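You operate a simulated robot arm through the tools that you are given. There is no shell and no other tool. Be economical: measure what you need, move in short steps, check, and stop when the job is done.

You are at the controls of a simulated robot arm. One attempt, no reset.

Task
Put the yellow block on top of the grey spool. Put the ring screen from the top of the blue-drawer bench on the top shelf of the tall rack. Put the white tape roll from the top board of the plywood rack on the small brown screen. Put the white spool on the small orange screen. Stack the bag of yellow balloons labelled "75" from the short wooden bench on top of the bag of yellow balloons marked "65". Open the high cupboard door, take the blue ribbon box from the floor of the high cupboard and leave it on top of the brown carton on the top of the grey bench, then shut the door. The order is free.

The check looks at the end state, three seconds after you hand in, the way a careful person would. Anything else that was tipped, shoved, dropped, spilled or broken makes it a failure.

Robot
A 6-joint arm with a two-finger gripper on a trunk, on a base that drives. Base frame: it is fixed to the floor where the robot stands at the start and does not move with it; the origin is under the middle of the robot, x ahead of it, y to its left, z up; the surface under the hand at the start is at about z = 0.82. Readings come in m, rad, newtons and seconds.
With the tool pointing down near the work surface it reaches from about 0.38 to 0.86 m from the robot's upright axis, wherever it stands. Its first joint turns from -2.897 to 2.897 rad. Places, roughly: bag of yellow balloons [0.75, 3, 0.75]; blue ribbon box [3, -5.5, 1.5]; carton [1.25, -6.5, 0.75]; grey spool (6x6x5 cm) [0.6, 1.6, 1.3]; high cupboard door [3, -5.6, 1.7]; ring screen [0.75, 0.25, 0.75]; small brown screen [-1, 3, 1]; small orange screen [-1, 3, 1]; top shelf of the tall rack [3, 1.3, 1.4]; white spool (6x6x5 cm) [0.6, 1.5, 1.3]; white tape roll (6x6x3 cm) [0.8, 1.4, 1.3]; yellow block (4x4x3 cm) [0.5, 0, 0.8]. Payload 2.45 kg.
Tool frame: the origin (TCP) lies between the finger pads and is the grasp point; the fingertips stand 0.02 m ahead of it; z points along the fingers, y is the line along which they close. Largest opening 0.14 m; the body of the gripper starts 0.168 m behind the TCP.
Orientation is told as [roll, pitch, yaw] about the base's x, y, z axes, in that order, counted from this pose: with the fingers straight down and closing along the base's y, the tool's x points along the base's -x, its y along +y and its z along -z.

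Tools
- The arm moves only by the tool move_arm. Its argument "rows" is a list of rows, each an object of numbers (a shift or turn left out is 0, a gripper value left out holds the last): "tx", "ty", "tz": the shift along the tool's x, y, z in m; "wx", "wy", "wz": the turn, a rotation vector about the tool's x, y, z in rad; "grip": the opening, from 0 (shut) to 1 (fully open). In form: [{"tx": .., "ty": .., "tz": .., "wx": .., "wy": .., "wz": .., "grip": ..}, ...]. A call has 1 to 12 rows; each row shifts and turns the commanded pose from where the row before left it, along the tool's axes as they then stand. A row lasts 0.2 s, in which the tool goes at most 0.05 m and 0.15 rad; a call with a longer step from one row to the next is refused whole, and so is a gripper value outside its range. A pose out of reach is approached as far as the arm can. The call stops where the force on the tool passes 40 N (or 10 N more than at its start, if that is more) or the arm is blocked; 0.2 s more then pass. The fingers move at their own pace (about 0.045 m/s each) and stop on an object; they squeeze with about 44 N. The grip force told is the motor's: it shows also when the fingers shut on nothing. Time passes only in rows, and 0.2 s behind the last, so rows that do not move let the fingers close. The reply holds the time, the measured pose of the TCP, the force on the tool along the base axes, the opening and the grip force, in the units named above and with some noise, with the torque about the TCP (base axes, N m) and any sound that the robot's microphone picked up.
- Cameras (640 x 400 px; columns grow to the right, rows downward): "scene" is now at [0.0774, 0.1562, 1.8396]; the picture's right is [0.23, -0.97, 0.00], its down [-0.82, -0.19, -0.54] and it looks along [0.53, 0.12, -0.84] (base axes); focal length 261 px, centre (320, 200). "wrist" rides on the gripper at [0.078, 0.011, -0.209] in the tool frame; the picture's right is [-0.14, 0.99, 0.00], its down [-0.92, -0.13, -0.37] and it looks along [-0.37, -0.05, 0.93] (tool axes); focal length 280 px, centre (320, 200). There is no depth. A picture from a camera that has moved, and an enlarged one, comes with that camera's place and axes in the base frame and with its lens.
- snapshot(camera): a new picture of that camera. No time passes.
- raise_lower(by): slides the trunk up (or, below 0, down) by that many m; the arm and the scene camera ride with it, the base frame stays. It gives what a move gives, with no picture.
- steer(legs): drives the robot by 1 to 6 legs, each [ahead, left, turn to the left] in m, m and rad, along the robot's own axes; the way and the turn of a leg run together, so that a leg with both is an arc; at most 1.5 m and 3.142 rad a leg. The arm and the cameras ride along, it lands a little off, and it stops where it bumps. It gives what a move gives.
- aim_head(pan, tilt): turns the head with the scene camera to pan (to the left, within 2.496 rad either way) and tilt (down, from -0.506 to 1.204), counted from straight ahead of the robot. It gives what a move gives.
- inspect(camera, box): a new picture of the part [left, top, right, bottom] of that camera's present view, enlarged. No time passes.
- job_done(): hands the job in; it is judged then, once.

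Work in short steps. Places have to be worked out from the pictures, the camera data and where the tool is seen: move nearer, look again, correct. Check each grasp and each placing, and mend what went wrong. You have 207 turns and 180 pictures in all, those below and enlarged ones among them. Open the gripper and draw the arm clear of the work before you hand the job in, unless the task says otherwise; then end with one line.

The tools are called by a JSON object that holds its "name" and its "arguments". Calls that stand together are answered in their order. move_arm: Moves the arm, as the interface text tells. Its arguments: {"type":"object","properties":{"rows":{"type":"array","items":{"type":"object","properties":{"tx":{"type":"number"},"ty":{"type":"number"},"tz":{"type":"number"},"wx":{"type":"number"},"wy":{"type":"number"},"wz":{"type":"number"},"grip":{"type":"number"}}}}},"required":["rows"]} The other tools are called the same way: raise_lower (by) slides the trunk up or down; steer (legs) drives the base; aim_head (pan, tilt) turns the head that bears the scene camera; snapshot (camera) takes a picture; inspect (camera, box) takes an enlarged picture of a part of a camera's view; job_done () hands the job in.

At the start:

```text
time: 0.0
position: [0.5093, 0.1375, 1.0416]
tcp_rot: [0.001, -0.001, 0.0]
force: [-0.1, 0.2, 0.3]
torque: [-0.01, 0.01, -0.02]
opening: 0.1404
finger_force: 0.1
trunk travel left (down, up): [-0.1, 0.13]
robot x, y, heading: [-0.0018, -0.001, -0.005]
head pan, tilt: [0.23, 0.998]
```

scene: 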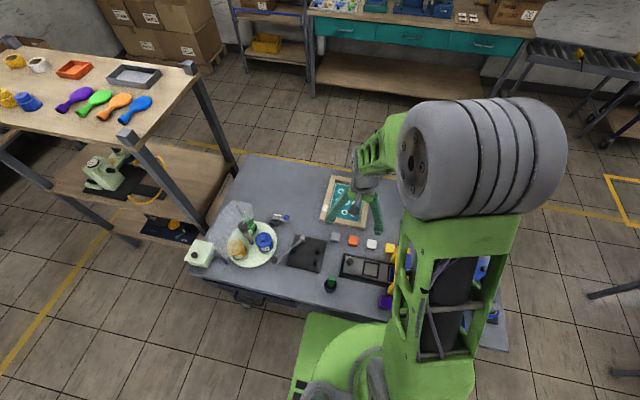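
wrist: 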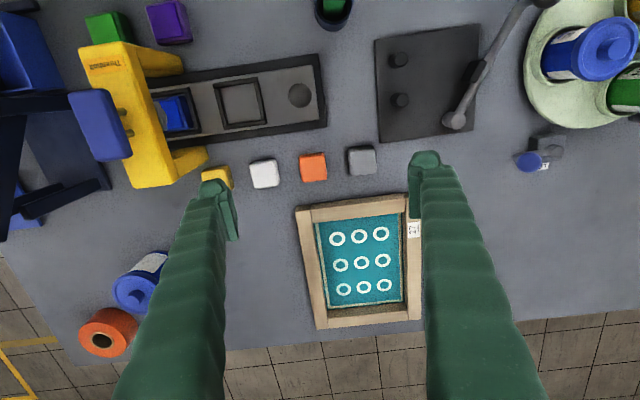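

I'll begin by looking closer at the start views to identify things on the bench.

{"name": "inspect", "arguments": {"camera": "wrist", "box": [0, 0, 640, 400]}}

{"name": "aim_head", "arguments": {"pan": 1.2, "tilt": 0.6}}

{"name": "snapshot", "arguments": {"camera": "scene"}}

```text
1.00 times, centred on (320, 200) of wrist (not enlarged: the box is as wide or as high as the picture)
camera zoom: at [0.4308, 0.1468, 1.2511], right [0.14, 0.99, 0.0], down [0.92, -0.13, 0.37], along [0.37, -0.05, -0.93], focal length 280 px, centre (320, 200)
```

zoom: 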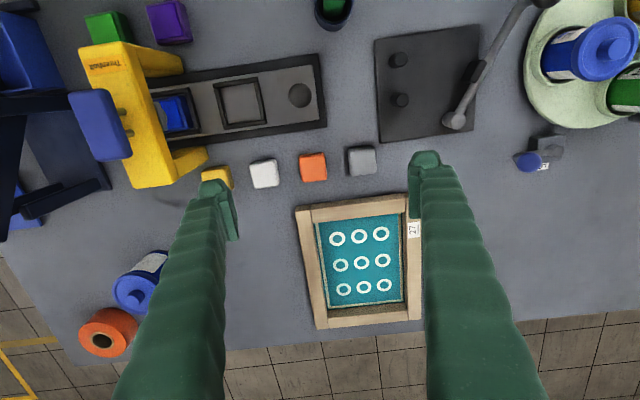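

```text
time: 1.2
position: [0.508, 0.1374, 1.0419]
tcp_rot: [0.0, 0.001, 0.0]
force: [-0.3, -0.7, -0.7]
torque: [-0.04, -0.02, -0.04]
opening: 0.14
finger_force: 0.1
trunk travel left (down, up): [-0.1, 0.13]
robot x, y, heading: [0.0007, -0.002, -0.004]
head pan, tilt: [1.201, 0.6]
```

```text
176 pictures are left
camera scene: at [0.0415, 0.2227, 1.8715], right [0.93, -0.36, 0.0], down [-0.2, -0.53, -0.82], along [0.3, 0.77, -0.57], focal length 261 px, centre (320, 200)
```

scene: 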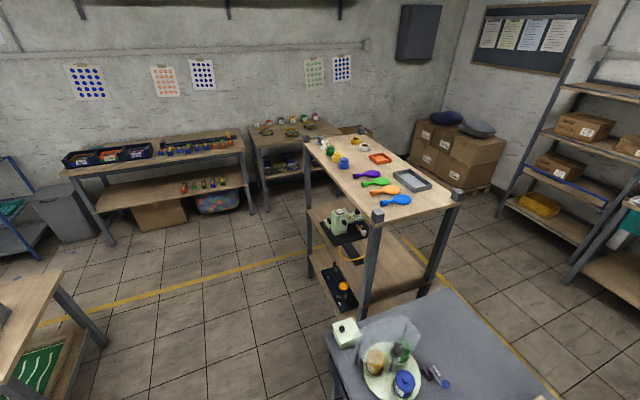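

The plywood rack stands to the left, with spools on top; I look further around.

{"name": "inspect", "arguments": {"camera": "scene", "box": [290, 110, 480, 230]}}

{"name": "inspect", "arguments": {"camera": "scene", "box": [40, 100, 340, 250]}}

{"name": "aim_head", "arguments": {"pan": 2.3, "tilt": 0.5}}

{"name": "snapshot", "arguments": {"camera": "scene"}}

{"name": "aim_head", "arguments": {"pan": 0.0, "tilt": 0.4}}

{"name": "snapshot", "arguments": {"camera": "scene"}}

{"name": "aim_head", "arguments": {"pan": -1.2, "tilt": 0.4}}

{"name": "snapshot", "arguments": {"camera": "scene"}}

{"name": "aim_head", "arguments": {"pan": -2.3, "tilt": 0.5}}

{"name": "snapshot", "arguments": {"camera": "scene"}}

```text
3.33 times, centred on (385, 170) of scene
camera zoom: at [0.0415, 0.2227, 1.8715], right [0.93, -0.36, 0.0], down [-0.2, -0.53, -0.82], along [0.3, 0.77, -0.57], focal length 869 px, centre (103, 300)
```

zoom: 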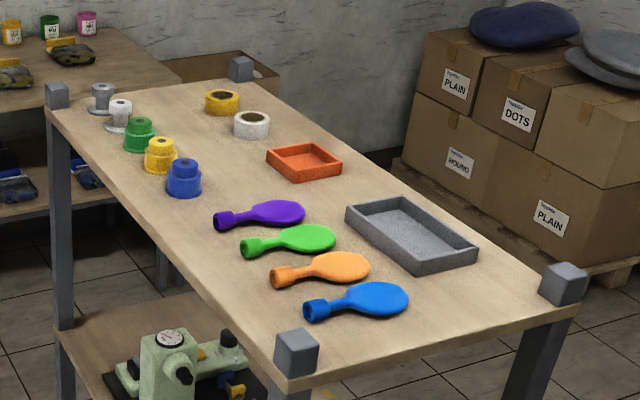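

```text
2.13 times, centred on (190, 175) of scene
camera zoom: at [0.0415, 0.2227, 1.8715], right [0.93, -0.36, 0.0], down [-0.2, -0.53, -0.82], along [0.3, 0.77, -0.57], focal length 556 px, centre (597, 253)
```

zoom: 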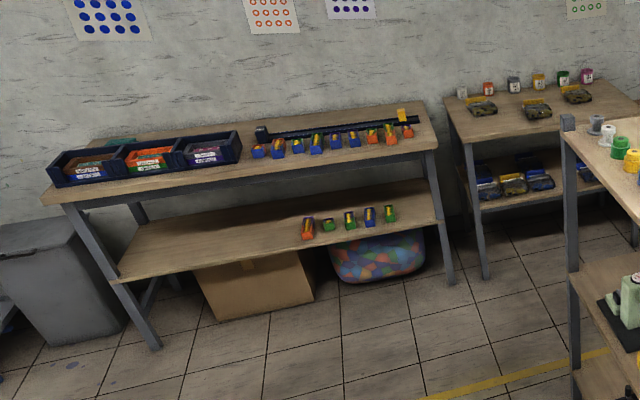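

```text
time: 2.6
position: [0.509, 0.1375, 1.0428]
tcp_rot: [0.0, 0.001, 0.0]
force: [0.9, -0.4, -0.7]
torque: [0.02, 0.01, 0.0]
opening: 0.1399
finger_force: 0.0
trunk travel left (down, up): [-0.1, 0.13]
robot x, y, heading: [0.0, 0.0011, -0.001]
head pan, tilt: [2.3, 0.499]
```

```text
173 pictures are left
camera scene: at [-0.0511, 0.2082, 1.8806], right [0.75, 0.67, 0.0], down [0.32, -0.36, -0.88], along [-0.58, 0.65, -0.48], focal length 261 px, centre (320, 200)
```

scene: 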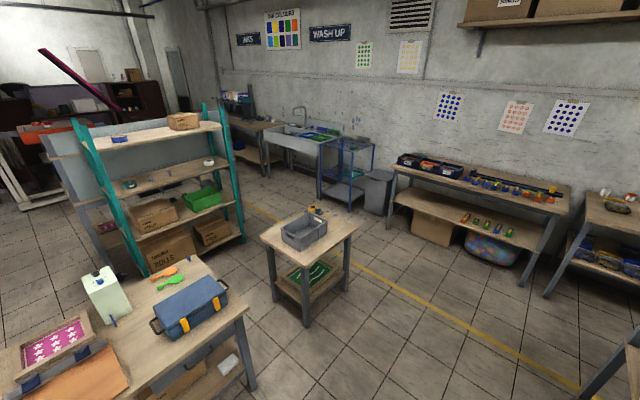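

```text
time: 4.7
position: [0.5089, 0.1372, 1.0433]
tcp_rot: [0.0, -0.001, 0.001]
force: [-0.8, -0.6, 0.7]
torque: [-0.02, 0.01, 0.02]
opening: 0.1396
finger_force: 0.1
trunk travel left (down, up): [-0.1, 0.13]
robot x, y, heading: [-0.0037, 0.002, -0.001]
head pan, tilt: [0.0, 0.4]
```

```text
172 pictures are left
camera scene: at [0.1021, 0.1403, 1.8897], right [0.0, -1.0, 0.0], down [-0.39, 0.0, -0.92], along [0.92, 0.0, -0.39], focal length 261 px, centre (320, 200)
```

scene: 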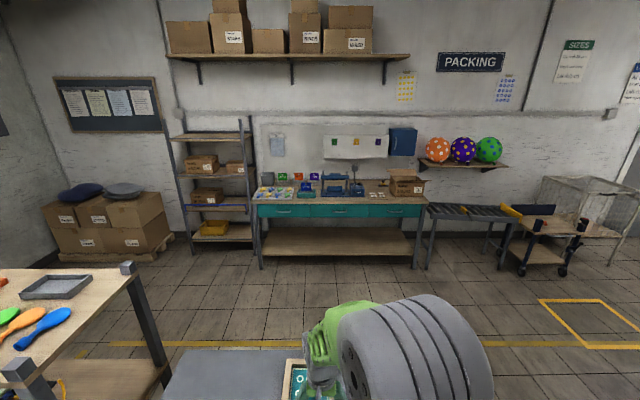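

```text
time: 6.1
position: [0.5096, 0.137, 1.0426]
tcp_rot: [0.0, -0.001, 0.001]
force: [-0.1, 0.1, 0.2]
torque: [0.02, 0.01, 0.0]
opening: 0.1401
finger_force: 0.0
trunk travel left (down, up): [-0.1, 0.13]
robot x, y, heading: [-0.0017, -0.0041, 0.001]
head pan, tilt: [-1.201, 0.4]
```

```text
171 pictures are left
camera scene: at [0.0431, 0.054, 1.8897], right [-0.93, -0.36, 0.0], down [-0.14, 0.36, -0.92], along [0.33, -0.86, -0.39], focal length 261 px, centre (320, 200)
```

scene: 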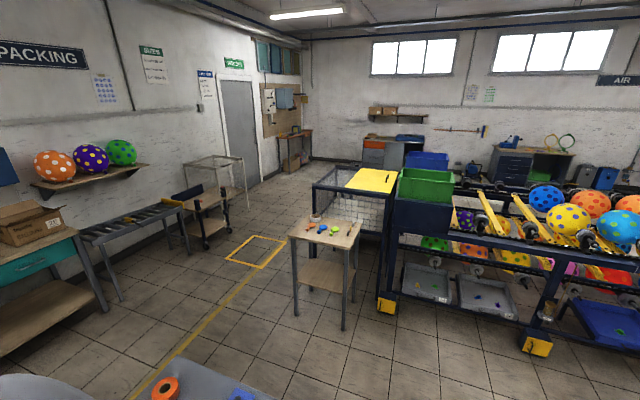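

```text
time: 7.4
position: [0.5092, 0.1373, 1.0431]
tcp_rot: [-0.001, 0.0, 0.0]
force: [0.4, 0.7, 0.6]
torque: [-0.01, -0.02, 0.03]
opening: 0.1403
finger_force: 0.1
trunk travel left (down, up): [-0.1, 0.13]
robot x, y, heading: [0.0026, -0.0015, 0.002]
head pan, tilt: [-2.3, 0.499]
```

```text
170 pictures are left
camera scene: at [-0.0511, 0.0724, 1.8806], right [-0.75, 0.67, 0.0], down [0.32, 0.36, -0.88], along [-0.58, -0.66, -0.48], focal length 261 px, centre (320, 200)
```

scene: 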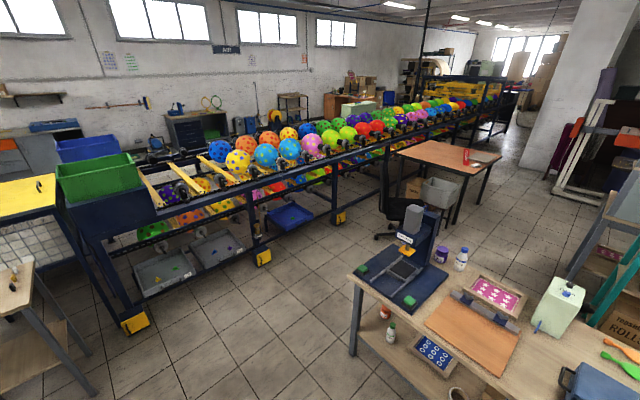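

I need to find the small screens near [-1,3]. Looking there enlarged, plus the two other areas.

{"name": "aim_head", "arguments": {"pan": 1.9, "tilt": 0.3}}

{"name": "inspect", "arguments": {"camera": "scene", "box": [100, 120, 300, 245]}}

{"name": "inspect", "arguments": {"camera": "scene", "box": [280, 120, 480, 245]}}

```text
time: 10.8
position: [0.5085, 0.137, 1.0433]
tcp_rot: [-0.001, -0.001, 0.001]
force: [-0.2, 0.0, -0.6]
torque: [-0.03, -0.01, 0.04]
opening: 0.1401
finger_force: 0.2
trunk travel left (down, up): [-0.1, 0.13]
robot x, y, heading: [0.0, 0.0037, 0.003]
head pan, tilt: [1.901, 0.3]
```

```text
3.20 times, centred on (200, 182) of scene
camera zoom: at [-0.0207, 0.2286, 1.899], right [0.95, 0.32, 0.0], down [0.1, -0.28, -0.96], along [-0.31, 0.9, -0.3], focal length 834 px, centre (704, 256)
```

zoom: 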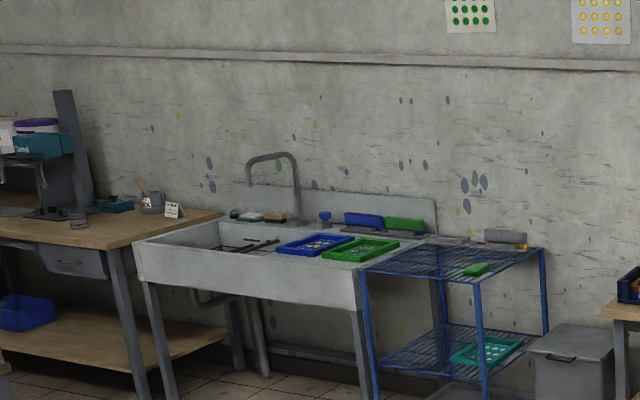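

```text
3.20 times, centred on (380, 182) of scene
camera zoom: at [-0.0207, 0.2286, 1.899], right [0.95, 0.32, 0.0], down [0.1, -0.28, -0.96], along [-0.31, 0.9, -0.3], focal length 834 px, centre (128, 256)
```

zoom: 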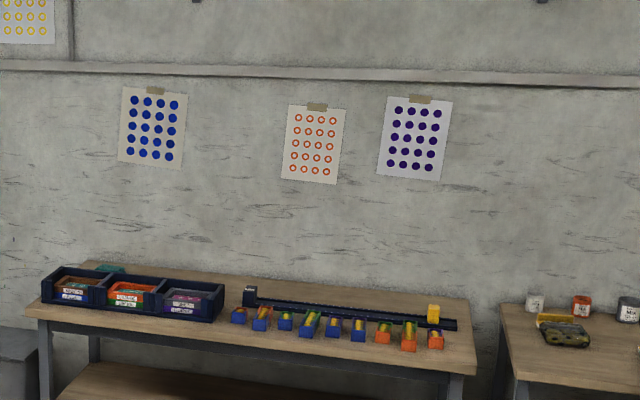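

The three-compartment tray holds the small screens. Now a close look at the ring screen and yellow block with the wrist camera.

{"name": "inspect", "arguments": {"camera": "wrist", "box": [240, 160, 480, 310]}}

{"name": "aim_head", "arguments": {"pan": 0.1, "tilt": 1.1}}

{"name": "snapshot", "arguments": {"camera": "scene"}}

```text
2.67 times, centred on (360, 235) of wrist
camera zoom: at [0.4308, 0.1468, 1.2511], right [0.14, 0.99, 0.0], down [0.92, -0.13, 0.37], along [0.37, -0.05, -0.93], focal length 748 px, centre (213, 107)
```

zoom: 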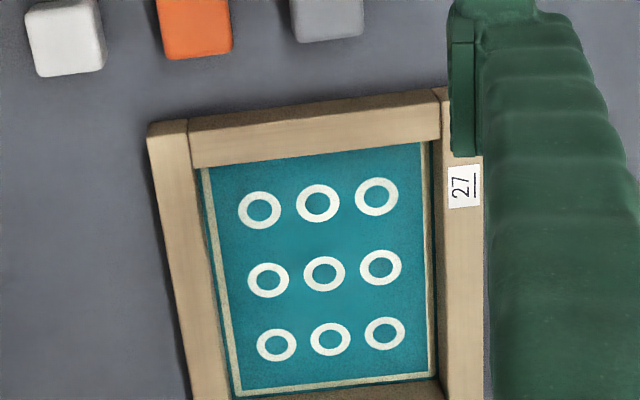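

```text
time: 12.6
position: [0.509, 0.1374, 1.042]
tcp_rot: [0.0, 0.001, 0.002]
force: [-0.6, -0.5, -0.1]
torque: [0.04, -0.01, 0.0]
opening: 0.1403
finger_force: 0.1
trunk travel left (down, up): [-0.1, 0.13]
robot x, y, heading: [0.0012, 0.0034, -0.005]
head pan, tilt: [0.099, 1.1]
```

```text
166 pictures are left
camera scene: at [0.0723, 0.1466, 1.8329], right [0.1, -0.99, 0.0], down [-0.89, -0.09, -0.45], along [0.45, 0.05, -0.89], focal length 261 px, centre (320, 200)
```

scene: 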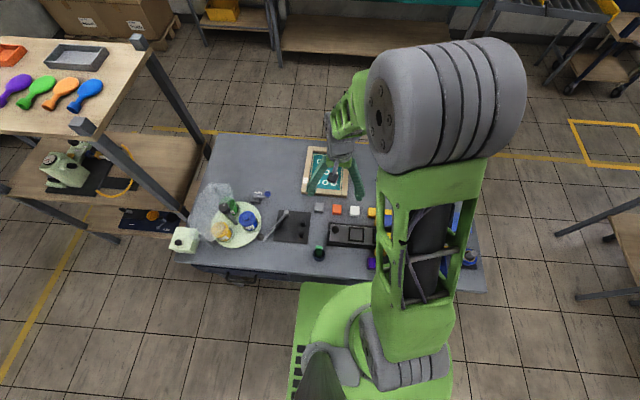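

The frame has recessed mesh, so a rail can be pinched from above. First the yellow block (~[0.54,-0.03]): I move above it and look.

{"name": "move_arm", "arguments": {"rows": [{"ty": -0.045, "tx": -0.004}, {"ty": -0.045, "tx": -0.004}, {"ty": -0.045, "tx": -0.004}, {"ty": -0.03, "tx": -0.004}]}}

{"name": "snapshot", "arguments": {"camera": "wrist"}}

```text
time: 13.6
position: [0.5255, -0.0239, 1.0395]
tcp_rot: [0.0, 0.0, 0.0]
force: [-0.7, 0.2, -0.3]
torque: [0.04, 0.0, -0.01]
opening: 0.1401
finger_force: 0.0
trunk travel left (down, up): [-0.1, 0.13]
robot x, y, heading: [0.0001, 0.0025, -0.004]
head pan, tilt: [0.099, 1.1]
```

```text
165 pictures are left
camera wrist: at [0.447, -0.0146, 1.2486], right [0.14, 0.99, 0.0], down [0.92, -0.13, 0.37], along [0.36, -0.05, -0.93], focal length 280 px, centre (320, 200)
```

wrist: 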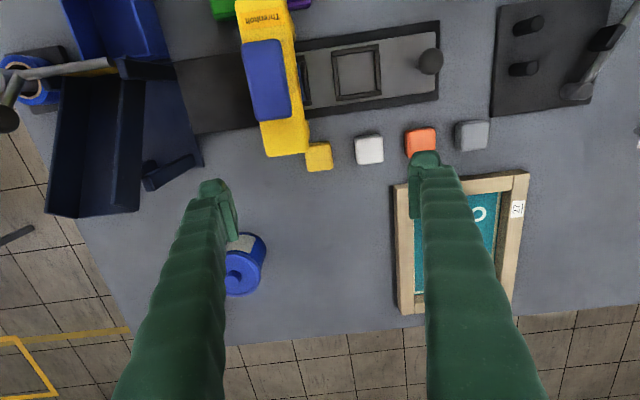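

The block sits near (0.54,-0.027), close to the yellow press; zooming for its angle and clearance.

{"name": "inspect", "arguments": {"camera": "wrist", "box": [240, 110, 400, 210]}}

```text
4.00 times, centred on (320, 160) of wrist
camera zoom: at [0.447, -0.0146, 1.2486], right [0.14, 0.99, 0.0], down [0.92, -0.13, 0.37], along [0.36, -0.05, -0.93], focal length 1122 px, centre (320, 360)
```

zoom: 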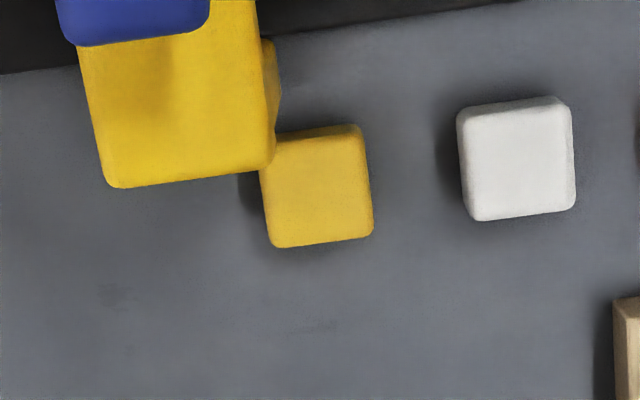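

The block is aligned with base axes. I grasp along y with the TCP shifted ahead (x≈0.549) to clear the press, fingers partly open; first descend partway.

{"name": "move_arm", "arguments": {"rows": [{"tx": -0.0235, "ty": -0.003, "grip": 0.45}, {}, {}, {"tz": 0.03}, {"tz": 0.03}, {"tz": 0.03}, {"tz": 0.03}, {"tz": 0.02}]}}

{"name": "snapshot", "arguments": {"camera": "wrist"}}

{"name": "inspect", "arguments": {"camera": "scene", "box": [300, 150, 420, 270]}}

```text
time: 15.4
position: [0.5495, -0.0304, 0.9012]
tcp_rot: [-0.001, -0.002, 0.001]
force: [-0.7, -0.4, 0.6]
torque: [0.06, -0.01, 0.02]
opening: 0.0628
finger_force: 0.1
trunk travel left (down, up): [-0.1, 0.13]
robot x, y, heading: [-0.0005, -0.0014, -0.006]
head pan, tilt: [0.099, 1.1]
```

```text
163 pictures are left
camera wrist: at [0.4717, -0.0209, 1.1093], right [0.14, 0.99, 0.0], down [0.92, -0.13, 0.37], along [0.37, -0.05, -0.93], focal length 280 px, centre (320, 200)
```

wrist: 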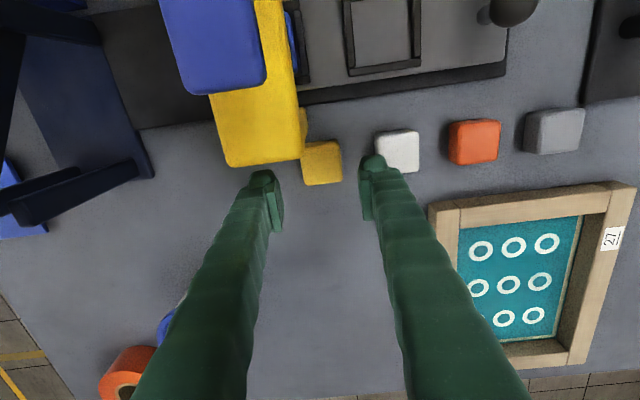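

```text
3.33 times, centred on (360, 210) of scene
camera zoom: at [0.0726, 0.1466, 1.8328], right [0.1, -1.0, 0.0], down [-0.89, -0.09, -0.45], along [0.45, 0.05, -0.89], focal length 869 px, centre (187, 167)
```

zoom: 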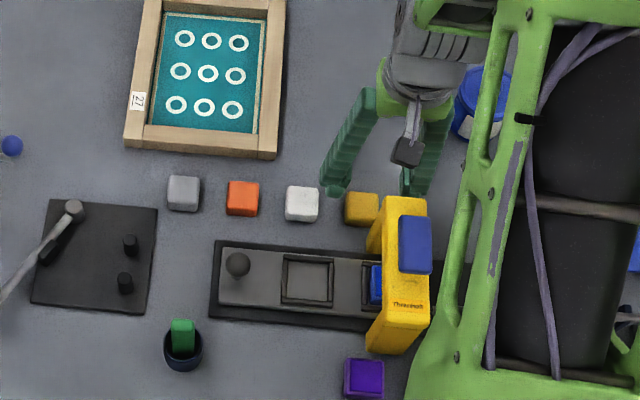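

Block at (0.54,-0.028), between the fingers; press front is at x≈0.52, so descent is clear. Descend and close.

{"name": "move_arm", "arguments": {"rows": [{"tz": 0.03}, {"tz": 0.025}, {"grip": 0.2}, {"grip": 0.2}, {"grip": 0.2}, {"grip": 0.2}]}}

```text
time: 16.8
position: [0.5493, -0.03, 0.8485]
tcp_rot: [0.002, -0.001, -0.001]
force: [0.4, 0.2, -0.2]
torque: [0.01, 0.02, 0.02]
opening: 0.0378
finger_force: 44.3
trunk travel left (down, up): [-0.1, 0.13]
robot x, y, heading: [-0.0009, -0.0018, 0.004]
head pan, tilt: [0.099, 1.1]
```

Gripped (0.038 m). Lift, raise the trunk, and check.

{"name": "move_arm", "arguments": {"rows": [{"tz": -0.03}, {"tz": -0.045}, {"tz": -0.045}, {"tz": -0.045}, {"tz": -0.045}, {"tz": -0.045}, {"tz": -0.045}, {"tz": -0.045}, {"tz": -0.045}]}}

{"name": "raise_lower", "arguments": {"by": 0.13}}

{"name": "snapshot", "arguments": {"camera": "wrist"}}

```text
time: 18.8
position: [0.5454, -0.0318, 1.2357]
tcp_rot: [-0.001, 0.002, 0.0]
force: [0.9, -0.9, -0.5]
torque: [0.0, -0.03, 0.01]
opening: 0.038
finger_force: 43.7
trunk travel left (down, up): [-0.1, 0.13]
robot x, y, heading: [0.0001, -0.0002, -0.0]
head pan, tilt: [0.099, 1.1]
```

```text
time: 20.4
position: [0.5466, -0.0326, 1.3644]
tcp_rot: [-0.001, 0.0, 0.0]
force: [0.1, 0.7, -0.6]
torque: [-0.01, -0.04, -0.01]
opening: 0.0379
finger_force: 43.6
trunk travel left (down, up): [-0.23, 0.0]
robot x, y, heading: [-0.0047, -0.0017, -0.005]
head pan, tilt: [0.099, 1.1]
```

```text
161 pictures are left
camera wrist: at [0.468, -0.0225, 1.5734], right [0.14, 0.99, 0.0], down [0.92, -0.13, 0.37], along [0.36, -0.05, -0.93], focal length 280 px, centre (320, 200)
```

wrist: 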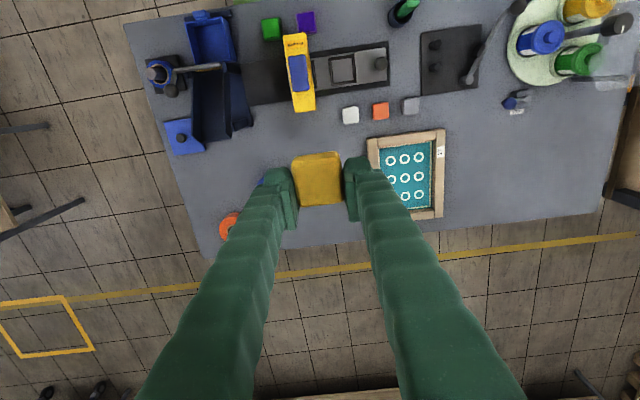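

Block secure. I raise the arm more so it clears the plywood rack top, then strafe left along the aisle.

{"name": "move_arm", "arguments": {"rows": [{"tz": -0.045}, {"tz": -0.045}, {"tz": -0.045}, {"tz": -0.045}]}}

{"name": "aim_head", "arguments": {"pan": 1.57, "tilt": 1.0}}

{"name": "snapshot", "arguments": {"camera": "scene"}}

```text
time: 21.4
position: [0.5486, -0.0326, 1.5445]
tcp_rot: [0.001, 0.001, 0.0]
force: [0.8, 0.6, -0.8]
torque: [-0.04, 0.0, 0.01]
opening: 0.0383
finger_force: 43.8
trunk travel left (down, up): [-0.23, 0.0]
robot x, y, heading: [0.0002, 0.0001, 0.002]
head pan, tilt: [0.099, 1.1]
```

```text
time: 23.0
position: [0.549, -0.032, 1.5445]
tcp_rot: [0.0, -0.001, 0.0]
force: [0.1, -0.1, -0.2]
torque: [-0.03, 0.01, 0.02]
opening: 0.0382
finger_force: 43.7
trunk travel left (down, up): [-0.23, 0.0]
robot x, y, heading: [0.0032, -0.0024, 0.0]
head pan, tilt: [1.571, 1.0]
```

```text
160 pictures are left
camera scene: at [0.0096, 0.21, 1.9695], right [1.0, 0.0, 0.0], down [0.0, -0.84, -0.54], along [0.0, 0.54, -0.84], focal length 261 px, centre (320, 200)
```

scene: 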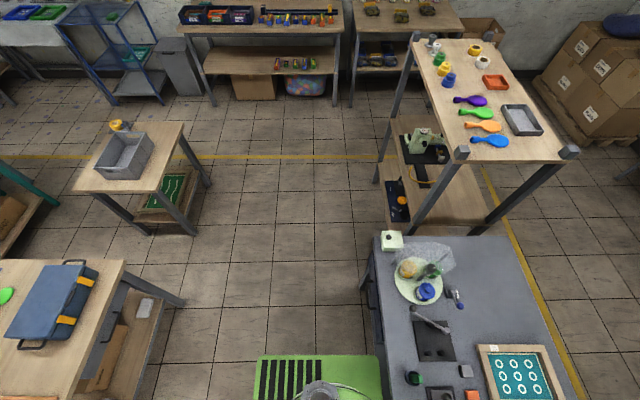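

The aisle is clear. Strafing left ~1.5 m.

{"name": "steer", "arguments": {"legs": [[0, 0.75, 0], [0, 0.75, 0]]}}

{"name": "aim_head", "arguments": {"pan": 0.2, "tilt": 0.9}}

{"name": "snapshot", "arguments": {"camera": "scene"}}

{"name": "snapshot", "arguments": {"camera": "wrist"}}

```text
time: 27.4
position: [0.5443, 0.4159, 1.5449]
tcp_rot: [0.002, 0.0, -0.008]
force: [-0.8, -1.3, -0.4]
torque: [0.15, -0.03, -0.03]
opening: 0.038
finger_force: 44.0
trunk travel left (down, up): [-0.23, 0.0]
robot x, y, heading: [-0.0002, 0.4545, -0.007]
head pan, tilt: [1.571, 1.0]
stopped in leg 1: the robot was blocked; the commanded pose is now the measured one
```

```text
time: 28.9
position: [0.5465, 0.4183, 1.5446]
tcp_rot: [0.0, -0.001, -0.01]
force: [0.2, 0.6, -1.2]
torque: [0.01, 0.02, 0.03]
opening: 0.0381
finger_force: 44.0
trunk travel left (down, up): [-0.23, 0.0]
robot x, y, heading: [-0.0024, 0.4528, -0.009]
head pan, tilt: [0.201, 0.901]
```

```text
159 pictures are left
camera scene: at [0.0834, 0.6095, 1.9767], right [0.19, -0.98, 0.0], down [-0.77, -0.15, -0.62], along [0.61, 0.12, -0.78], focal length 261 px, centre (320, 200)
```

scene: 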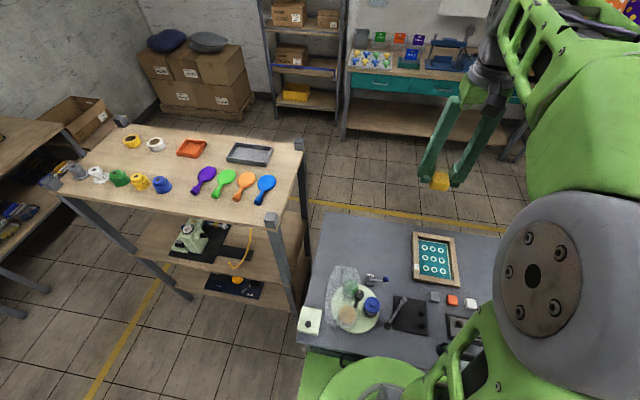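

```text
158 pictures are left
camera wrist: at [0.4678, 0.4284, 1.7538], right [0.15, 0.99, 0.0], down [0.92, -0.14, 0.37], along [0.36, -0.05, -0.93], focal length 280 px, centre (320, 200)
```

wrist: 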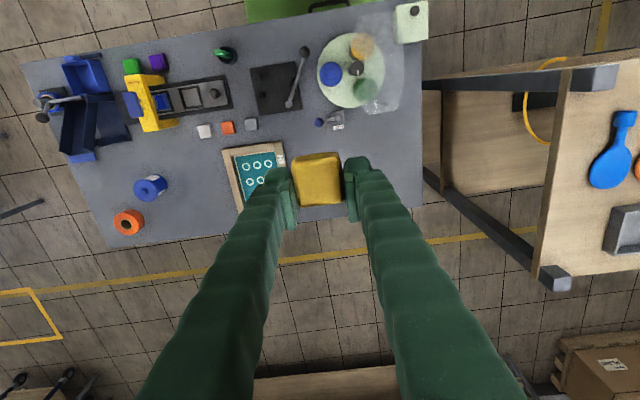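

The base's front is under the bench and a bench leg blocked it. I back off 0.25 m first, then strafe.

{"name": "steer", "arguments": {"legs": [[-0.25, 0, 0], [0, 1.05, 0.008]]}}

{"name": "aim_head", "arguments": {"pan": 0.2, "tilt": 0.9}}

{"name": "snapshot", "arguments": {"camera": "scene"}}

{"name": "snapshot", "arguments": {"camera": "wrist"}}

```text
time: 39.6
position: [0.2938, 1.4582, 1.5437]
tcp_rot: [0.002, 0.0, 0.015]
force: [-0.4, 0.1, 0.0]
torque: [0.0, 0.01, 0.01]
opening: 0.038
finger_force: 43.9
trunk travel left (down, up): [-0.23, 0.0]
robot x, y, heading: [-0.2547, 1.482, 0.013]
head pan, tilt: [0.201, 0.901]
```

```text
time: 40.2
position: [0.2938, 1.4561, 1.5442]
tcp_rot: [0.0, 0.001, 0.014]
force: [0.3, -0.5, -0.7]
torque: [0.01, 0.03, -0.02]
opening: 0.0379
finger_force: 43.9
trunk travel left (down, up): [-0.23, 0.0]
robot x, y, heading: [-0.2537, 1.4823, 0.015]
head pan, tilt: [0.201, 0.901]
```

```text
157 pictures are left
camera scene: at [-0.1723, 1.6385, 1.9767], right [0.21, -0.98, 0.0], down [-0.77, -0.17, -0.62], along [0.61, 0.13, -0.78], focal length 261 px, centre (320, 200)
```

scene: 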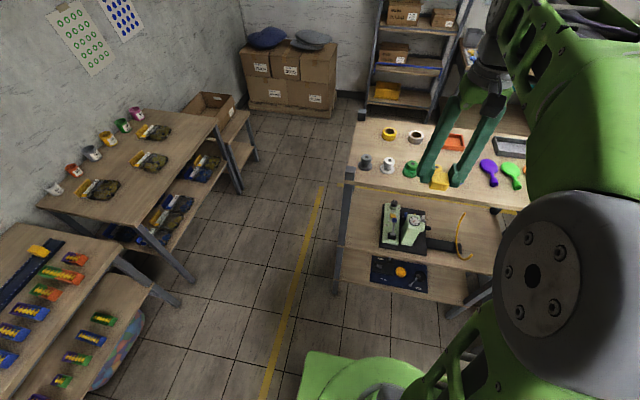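

```text
156 pictures are left
camera wrist: at [0.216, 1.4658, 1.7538], right [0.12, 0.99, 0.0], down [0.92, -0.12, 0.37], along [0.37, -0.05, -0.93], focal length 280 px, centre (320, 200)
```

wrist: 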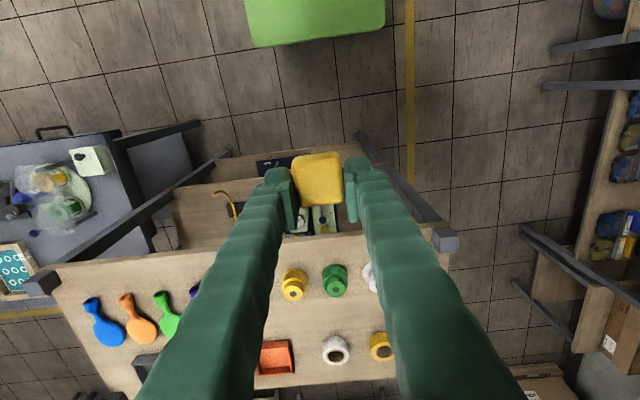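

Standing clear beside the rack. Zoom on the spools for position.

{"name": "inspect", "arguments": {"camera": "scene", "box": [340, 115, 436, 195]}}

```text
5.00 times, centred on (388, 155) of scene
camera zoom: at [-0.1723, 1.6385, 1.9767], right [0.21, -0.98, 0.0], down [-0.77, -0.17, -0.62], along [0.61, 0.13, -0.78], focal length 1304 px, centre (-20, 425)
```

zoom: 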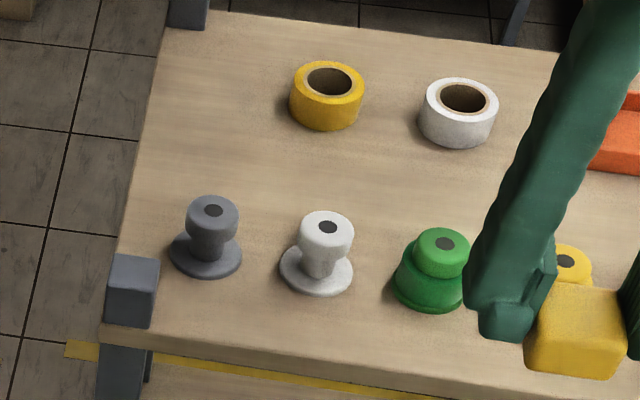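

Grey spool top ≈(0.60,1.62), white ≈(0.60,1.53). Drive ahead 0.3 m and look with the wrist camera.

{"name": "steer", "arguments": {"legs": [[0.28, 0, -0.012]]}}

{"name": "move_arm", "arguments": {"rows": [{"ty": 0.04}, {"ty": 0.04}, {"ty": 0.04}]}}

{"name": "snapshot", "arguments": {"camera": "wrist"}}

{"name": "snapshot", "arguments": {"camera": "scene"}}

```text
time: 42.1
position: [0.5715, 1.4519, 1.5441]
tcp_rot: [-0.002, 0.001, -0.002]
force: [0.5, -1.1, -1.5]
torque: [0.0, 0.11, 0.02]
opening: 0.0383
finger_force: 43.9
trunk travel left (down, up): [-0.23, 0.0]
robot x, y, heading: [0.0205, 1.4824, -0.008]
head pan, tilt: [0.201, 0.901]
```

```text
time: 43.0
position: [0.5703, 1.5731, 1.5457]
tcp_rot: [-0.002, 0.0, -0.002]
force: [0.4, 0.4, -0.9]
torque: [-0.05, -0.02, -0.01]
opening: 0.0382
finger_force: 43.5
trunk travel left (down, up): [-0.23, 0.0]
robot x, y, heading: [0.0199, 1.4818, -0.001]
head pan, tilt: [0.201, 0.901]
```

```text
154 pictures are left
camera wrist: at [0.4917, 1.5827, 1.7543], right [0.14, 0.99, 0.0], down [0.92, -0.13, 0.37], along [0.36, -0.05, -0.93], focal length 280 px, centre (320, 200)
```

wrist: 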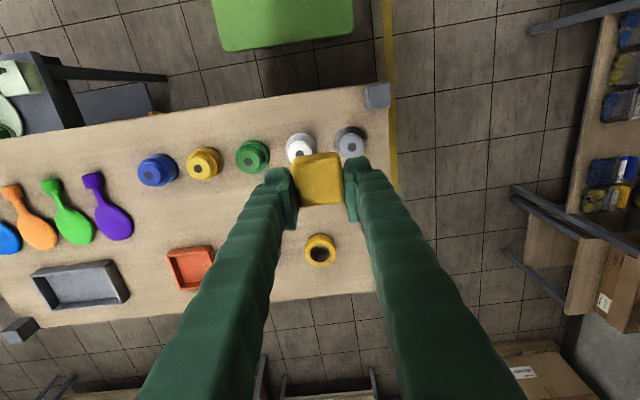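

```text
153 pictures are left
camera scene: at [0.1054, 1.6407, 1.9765], right [0.2, -0.98, 0.0], down [-0.77, -0.16, -0.62], along [0.61, 0.12, -0.78], focal length 261 px, centre (320, 200)
```

scene: 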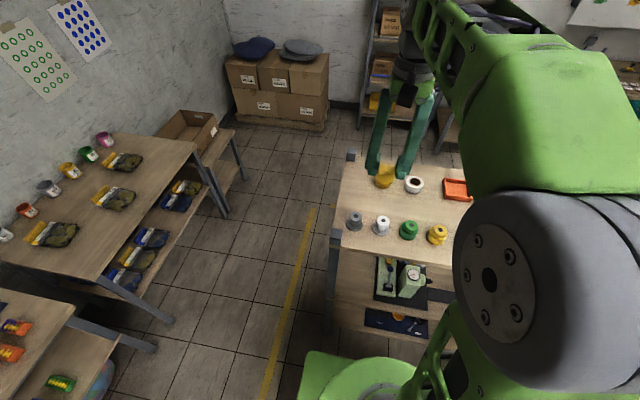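

Zoom both views on the grey spool for triangulation.

{"name": "inspect", "arguments": {"camera": "wrist", "box": [270, 110, 398, 190]}}

{"name": "inspect", "arguments": {"camera": "scene", "box": [330, 160, 458, 240]}}

```text
5.00 times, centred on (334, 150) of wrist
camera zoom: at [0.4917, 1.5827, 1.7543], right [0.14, 0.99, 0.0], down [0.92, -0.13, 0.37], along [0.36, -0.05, -0.93], focal length 1402 px, centre (250, 450)
```

zoom: 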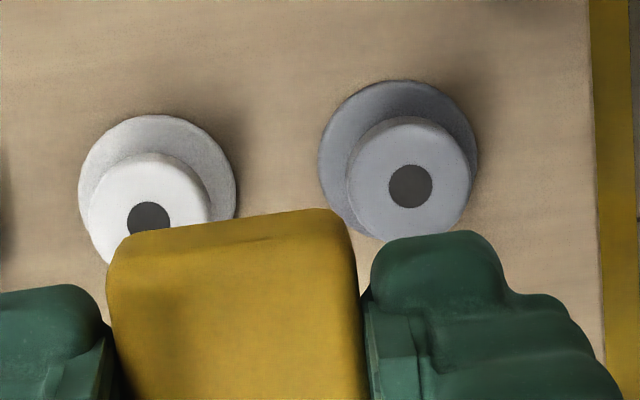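

```text
5.00 times, centred on (394, 200) of scene
camera zoom: at [0.1054, 1.6407, 1.9765], right [0.2, -0.98, 0.0], down [-0.77, -0.16, -0.62], along [0.61, 0.12, -0.78], focal length 1304 px, centre (-50, 200)
```

zoom: 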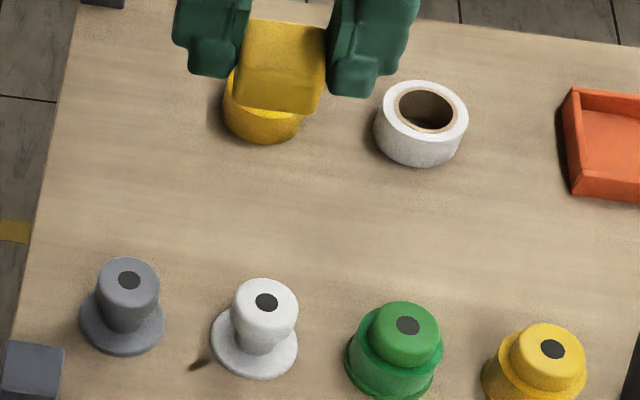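

Grey spool's top centre ≈(0.588,1.621), height 1.27–1.31. Block centre lags TCP by 9 mm in x; I move over it at z≈1.40 and check.

{"name": "move_arm", "arguments": {"rows": [{"tx": -0.027, "ty": 0.024}, {"ty": 0.024}, {"tz": 0.045}, {"tz": 0.045}, {"tz": 0.045}]}}

{"name": "inspect", "arguments": {"camera": "scene", "box": [300, 130, 428, 250]}}

{"name": "snapshot", "arguments": {"camera": "wrist"}}

```text
time: 44.1
position: [0.5992, 1.6183, 1.4072]
tcp_rot: [-0.001, -0.001, 0.0]
force: [0.4, 0.2, 0.3]
torque: [-0.01, 0.06, 0.03]
opening: 0.0379
finger_force: 43.8
trunk travel left (down, up): [-0.23, 0.0]
robot x, y, heading: [0.0221, 1.4841, 0.002]
head pan, tilt: [0.201, 0.901]
```

```text
3.33 times, centred on (364, 190) of scene
camera zoom: at [0.1073, 1.6391, 1.9765], right [0.2, -0.98, 0.0], down [-0.77, -0.15, -0.62], along [0.61, 0.12, -0.78], focal length 869 px, centre (173, 233)
```

zoom: 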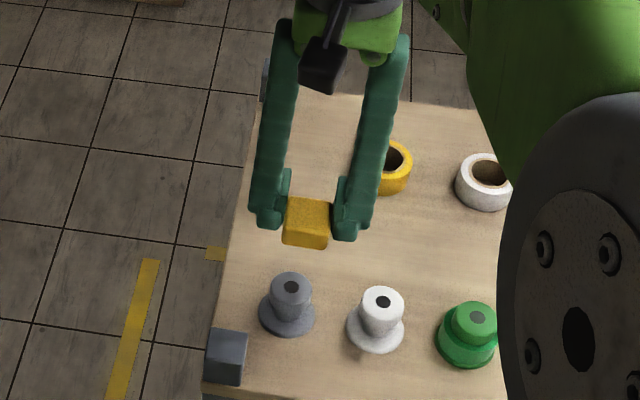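

```text
149 pictures are left
camera wrist: at [0.5229, 1.6289, 1.6168], right [0.14, 0.99, 0.0], down [0.92, -0.13, 0.37], along [0.36, -0.05, -0.93], focal length 280 px, centre (320, 200)
```

wrist: 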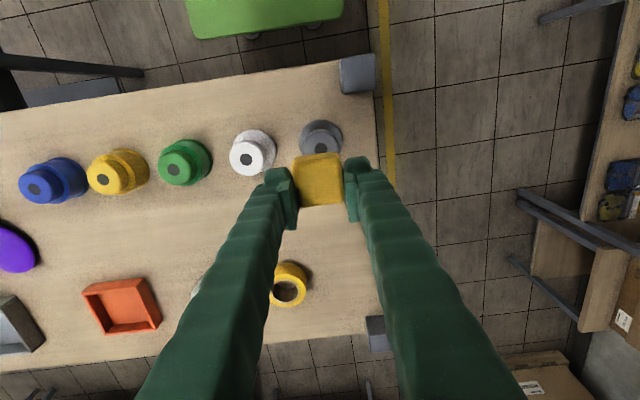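

Nearly centred. Fine shift and descend to just above the spool, then look again.

{"name": "move_arm", "arguments": {"rows": [{"tx": 0.002, "ty": 0.003, "tz": 0.025}, {"tz": 0.025}, {}]}}

{"name": "inspect", "arguments": {"camera": "scene", "box": [310, 170, 406, 250]}}

{"name": "inspect", "arguments": {"camera": "wrist", "box": [256, 100, 384, 220]}}

```text
time: 45.0
position: [0.596, 1.6214, 1.3579]
tcp_rot: [-0.001, 0.0, -0.001]
force: [-0.1, 0.2, 0.1]
torque: [-0.01, 0.0, 0.0]
opening: 0.0382
finger_force: 43.4
trunk travel left (down, up): [-0.23, 0.0]
robot x, y, heading: [0.0223, 1.4825, -0.001]
head pan, tilt: [0.201, 0.901]
```

```text
5.00 times, centred on (358, 210) of scene
camera zoom: at [0.1055, 1.6389, 1.9767], right [0.2, -0.98, 0.0], down [-0.77, -0.15, -0.62], along [0.61, 0.12, -0.78], focal length 1304 px, centre (130, 150)
```

zoom: 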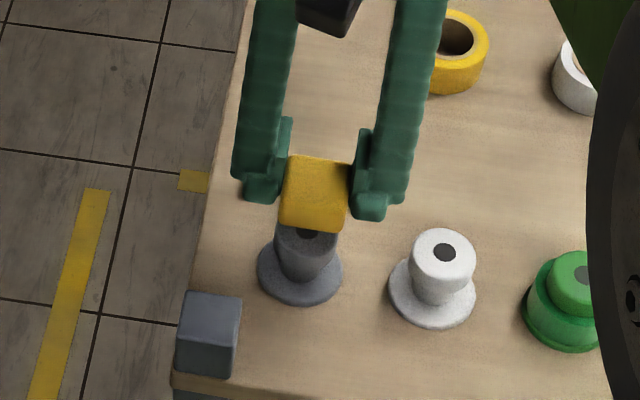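

```text
3.33 times, centred on (320, 160) of wrist
camera zoom: at [0.5171, 1.6314, 1.5657], right [0.14, 0.99, 0.0], down [0.92, -0.13, 0.37], along [0.36, -0.05, -0.93], focal length 935 px, centre (320, 333)
```

zoom: 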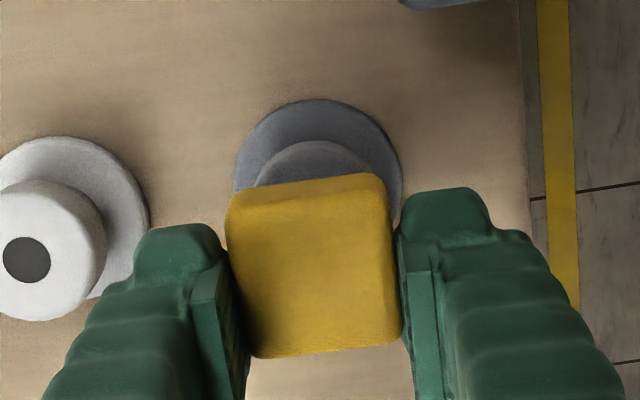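

Aligned. Descend in small steps watching for contact force.

{"name": "move_arm", "arguments": {"rows": [{"tz": 0.01}, {"tz": 0.01}, {"tz": 0.005}]}}

{"name": "inspect", "arguments": {"camera": "scene", "box": [310, 170, 406, 250]}}

```text
time: 45.8
position: [0.5945, 1.6215, 1.3339]
tcp_rot: [-0.001, -0.001, -0.001]
force: [0.8, -0.8, 7.2]
torque: [0.0, 0.08, 0.0]
opening: 0.038
finger_force: 44.6
trunk travel left (down, up): [-0.23, 0.0]
robot x, y, heading: [0.0226, 1.481, -0.001]
head pan, tilt: [0.201, 0.901]
```

```text
5.00 times, centred on (358, 210) of scene
camera zoom: at [0.1046, 1.6383, 1.9769], right [0.2, -0.98, 0.0], down [-0.77, -0.15, -0.62], along [0.61, 0.12, -0.78], focal length 1304 px, centre (130, 150)
```

zoom: 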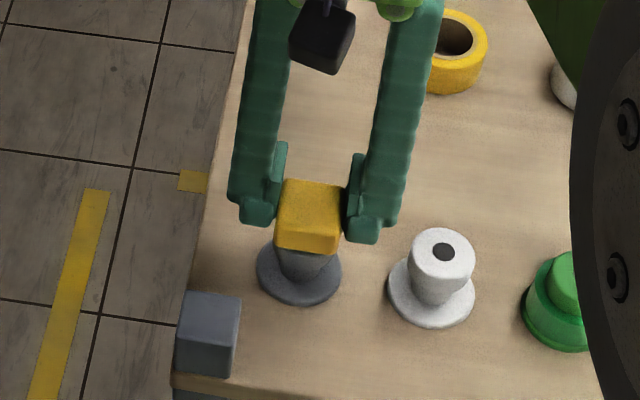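

Contact at z≈1.305 with 7 N, centred. Release gently and rise.

{"name": "move_arm", "arguments": {"rows": [{"tz": -0.001, "grip": 0.42}, {"grip": 0.42}, {"grip": 0.42}, {"tz": -0.03}, {"tz": -0.04}, {"tz": -0.04}, {"tz": -0.04}]}}

{"name": "inspect", "arguments": {"camera": "scene", "box": [310, 140, 470, 240]}}

{"name": "snapshot", "arguments": {"camera": "wrist"}}

```text
time: 47.4
position: [0.5938, 1.6223, 1.4865]
tcp_rot: [0.0, 0.0, -0.002]
force: [1.0, 0.2, 0.6]
torque: [-0.03, 0.0, 0.01]
opening: 0.0587
finger_force: 0.2
trunk travel left (down, up): [-0.23, 0.0]
robot x, y, heading: [0.0193, 1.4843, -0.001]
head pan, tilt: [0.201, 0.901]
```

```text
4.00 times, centred on (390, 190) of scene
camera zoom: at [0.1049, 1.6387, 1.9767], right [0.2, -0.98, 0.0], down [-0.77, -0.15, -0.62], along [0.61, 0.12, -0.78], focal length 1043 px, centre (40, 240)
```

zoom: 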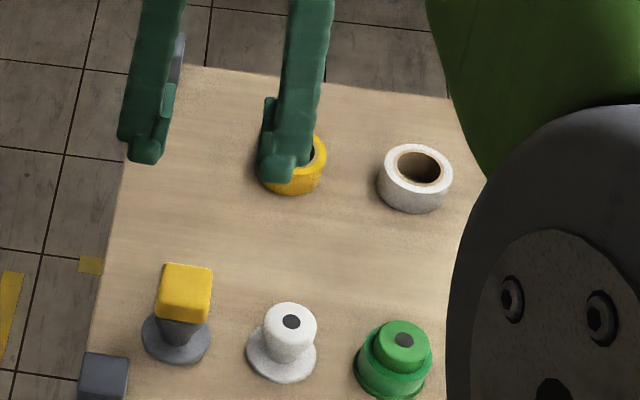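

```text
144 pictures are left
camera wrist: at [0.5159, 1.6313, 1.6953], right [0.14, 0.99, 0.0], down [0.92, -0.13, 0.37], along [0.36, -0.05, -0.93], focal length 280 px, centre (320, 200)
```

wrist: 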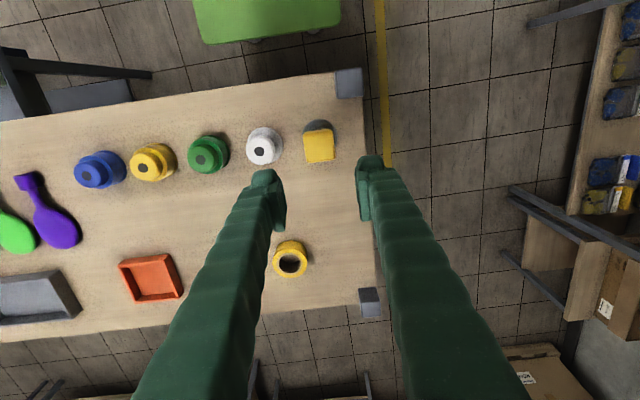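

Block stands on the grey spool. Next the white spool knob at ≈(0.584,1.537): move over and descend.

{"name": "move_arm", "arguments": {"rows": [{"tx": 0.01, "ty": -0.045}, {"ty": -0.04}, {"tz": 0.045}, {"tz": 0.045}, {"tz": 0.03}]}}

{"name": "inspect", "arguments": {"camera": "scene", "box": [310, 150, 438, 230]}}

{"name": "inspect", "arguments": {"camera": "wrist", "box": [240, 100, 400, 200]}}

```text
time: 48.5
position: [0.5841, 1.5355, 1.3646]
tcp_rot: [0.0, 0.0, -0.001]
force: [-0.7, 0.6, -0.1]
torque: [0.05, -0.01, 0.02]
opening: 0.0587
finger_force: 0.0
trunk travel left (down, up): [-0.23, 0.0]
robot x, y, heading: [0.0259, 1.4826, 0.0]
head pan, tilt: [0.201, 0.901]
```

```text
5.00 times, centred on (374, 190) of scene
camera zoom: at [0.1059, 1.639, 1.9766], right [0.2, -0.98, 0.0], down [-0.77, -0.15, -0.62], along [0.61, 0.12, -0.78], focal length 1304 px, centre (50, 250)
```

zoom: 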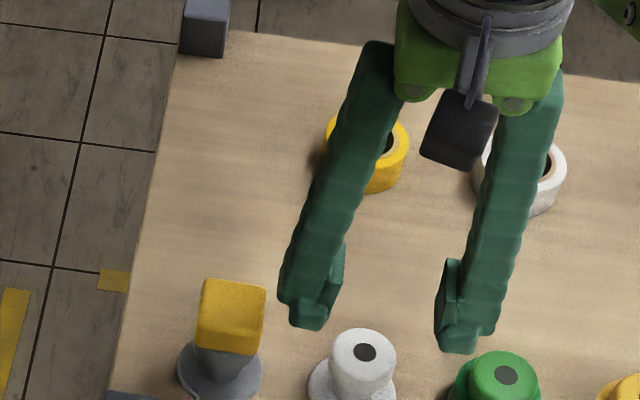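

```text
4.00 times, centred on (320, 150) of wrist
camera zoom: at [0.5066, 1.5457, 1.5738], right [0.14, 0.99, 0.0], down [0.92, -0.13, 0.37], along [0.37, -0.05, -0.93], focal length 1122 px, centre (320, 400)
```

zoom: 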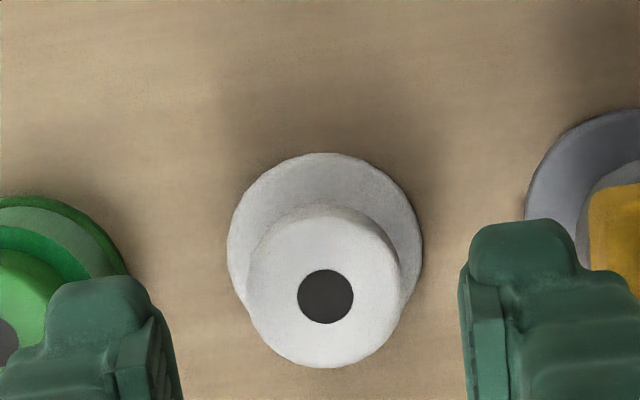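

Centred. Descend to the knob and close.

{"name": "move_arm", "arguments": {"rows": [{"tz": 0.035}, {"tz": 0.03}, {"grip": 0.15}, {"grip": 0.15}, {"grip": 0.15}, {"grip": 0.15}, {"tz": -0.02}]}}

{"name": "inspect", "arguments": {"camera": "scene", "box": [310, 150, 438, 230]}}

```text
time: 50.1
position: [0.5845, 1.5363, 1.3214]
tcp_rot: [0.0, 0.0, -0.003]
force: [-1.2, 0.2, -1.2]
torque: [0.01, -0.02, 0.03]
opening: 0.0373
finger_force: 44.0
trunk travel left (down, up): [-0.23, 0.0]
robot x, y, heading: [0.0214, 1.487, 0.002]
head pan, tilt: [0.201, 0.901]
```

```text
5.00 times, centred on (374, 190) of scene
camera zoom: at [0.1044, 1.6388, 1.9768], right [0.2, -0.98, 0.0], down [-0.77, -0.15, -0.62], along [0.61, 0.12, -0.78], focal length 1304 px, centre (50, 250)
```

zoom: 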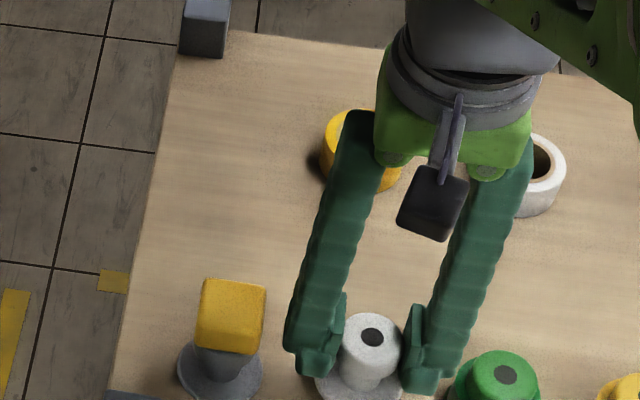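

White spool is held and lifted. Raise high, back off from the rack, go to around (-0.3,2.1) and turn to face the bins bench.

{"name": "move_arm", "arguments": {"rows": [{"tz": -0.045}, {"tz": -0.045}, {"tz": -0.045}, {"tz": -0.045}, {"tz": -0.03}]}}

{"name": "steer", "arguments": {"legs": [[-0.32, 0, 0], [0, 0.6, 0], [0, 0, 1.571]]}}

{"name": "aim_head", "arguments": {"pan": 0.3, "tilt": 0.8}}

{"name": "snapshot", "arguments": {"camera": "scene"}}

```text
time: 51.4
position: [0.5848, 1.5402, 1.5286]
tcp_rot: [0.001, 0.001, -0.002]
force: [0.1, -0.2, -1.0]
torque: [-0.03, -0.02, 0.0]
opening: 0.0371
finger_force: 44.2
trunk travel left (down, up): [-0.23, 0.0]
robot x, y, heading: [0.0259, 1.4869, -0.005]
head pan, tilt: [0.201, 0.901]
```

```text
time: 62.4
position: [-0.3681, 2.6183, 1.5269]
tcp_rot: [0.001, 0.001, 1.595]
force: [-0.1, 0.1, -1.1]
torque: [-0.02, -0.05, -0.01]
opening: 0.0372
finger_force: 44.1
trunk travel left (down, up): [-0.23, 0.0]
robot x, y, heading: [-0.3002, 2.0598, 1.599]
head pan, tilt: [0.201, 0.901]
```

```text
time: 63.1
position: [-0.3682, 2.6192, 1.5282]
tcp_rot: [0.002, -0.002, 1.594]
force: [-0.6, 1.2, -0.3]
torque: [-0.01, -0.03, 0.01]
opening: 0.0371
finger_force: 44.1
trunk travel left (down, up): [-0.23, 0.0]
robot x, y, heading: [-0.2939, 2.0573, 1.597]
head pan, tilt: [0.3, 0.799]
```

```text
140 pictures are left
camera scene: at [-0.464, 2.1407, 1.9846], right [0.95, 0.32, 0.0], down [0.23, -0.68, -0.7], along [-0.22, 0.66, -0.72], focal length 261 px, centre (320, 200)
```

scene: 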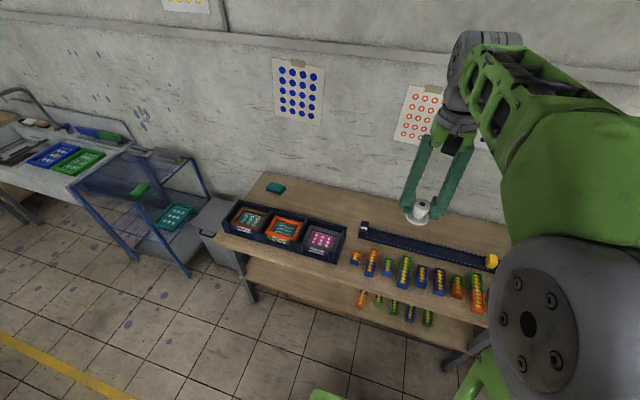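

{"name": "inspect", "arguments": {"camera": "scene", "box": [200, 170, 360, 280]}}

```text
3.64 times, centred on (280, 225) of scene
camera zoom: at [-0.464, 2.1407, 1.9846], right [0.95, 0.32, 0.0], down [0.23, -0.68, -0.7], along [-0.22, 0.66, -0.72], focal length 948 px, centre (466, 109)
```

zoom: 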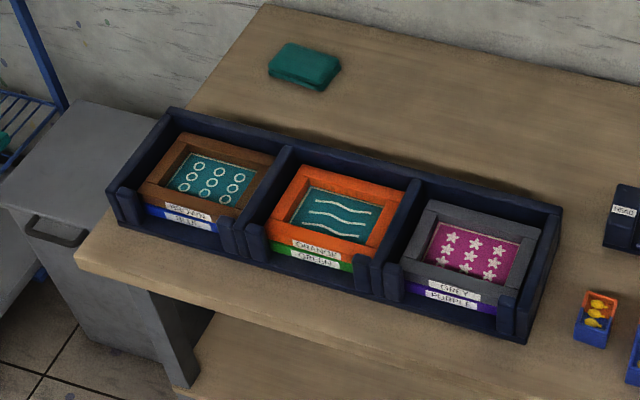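

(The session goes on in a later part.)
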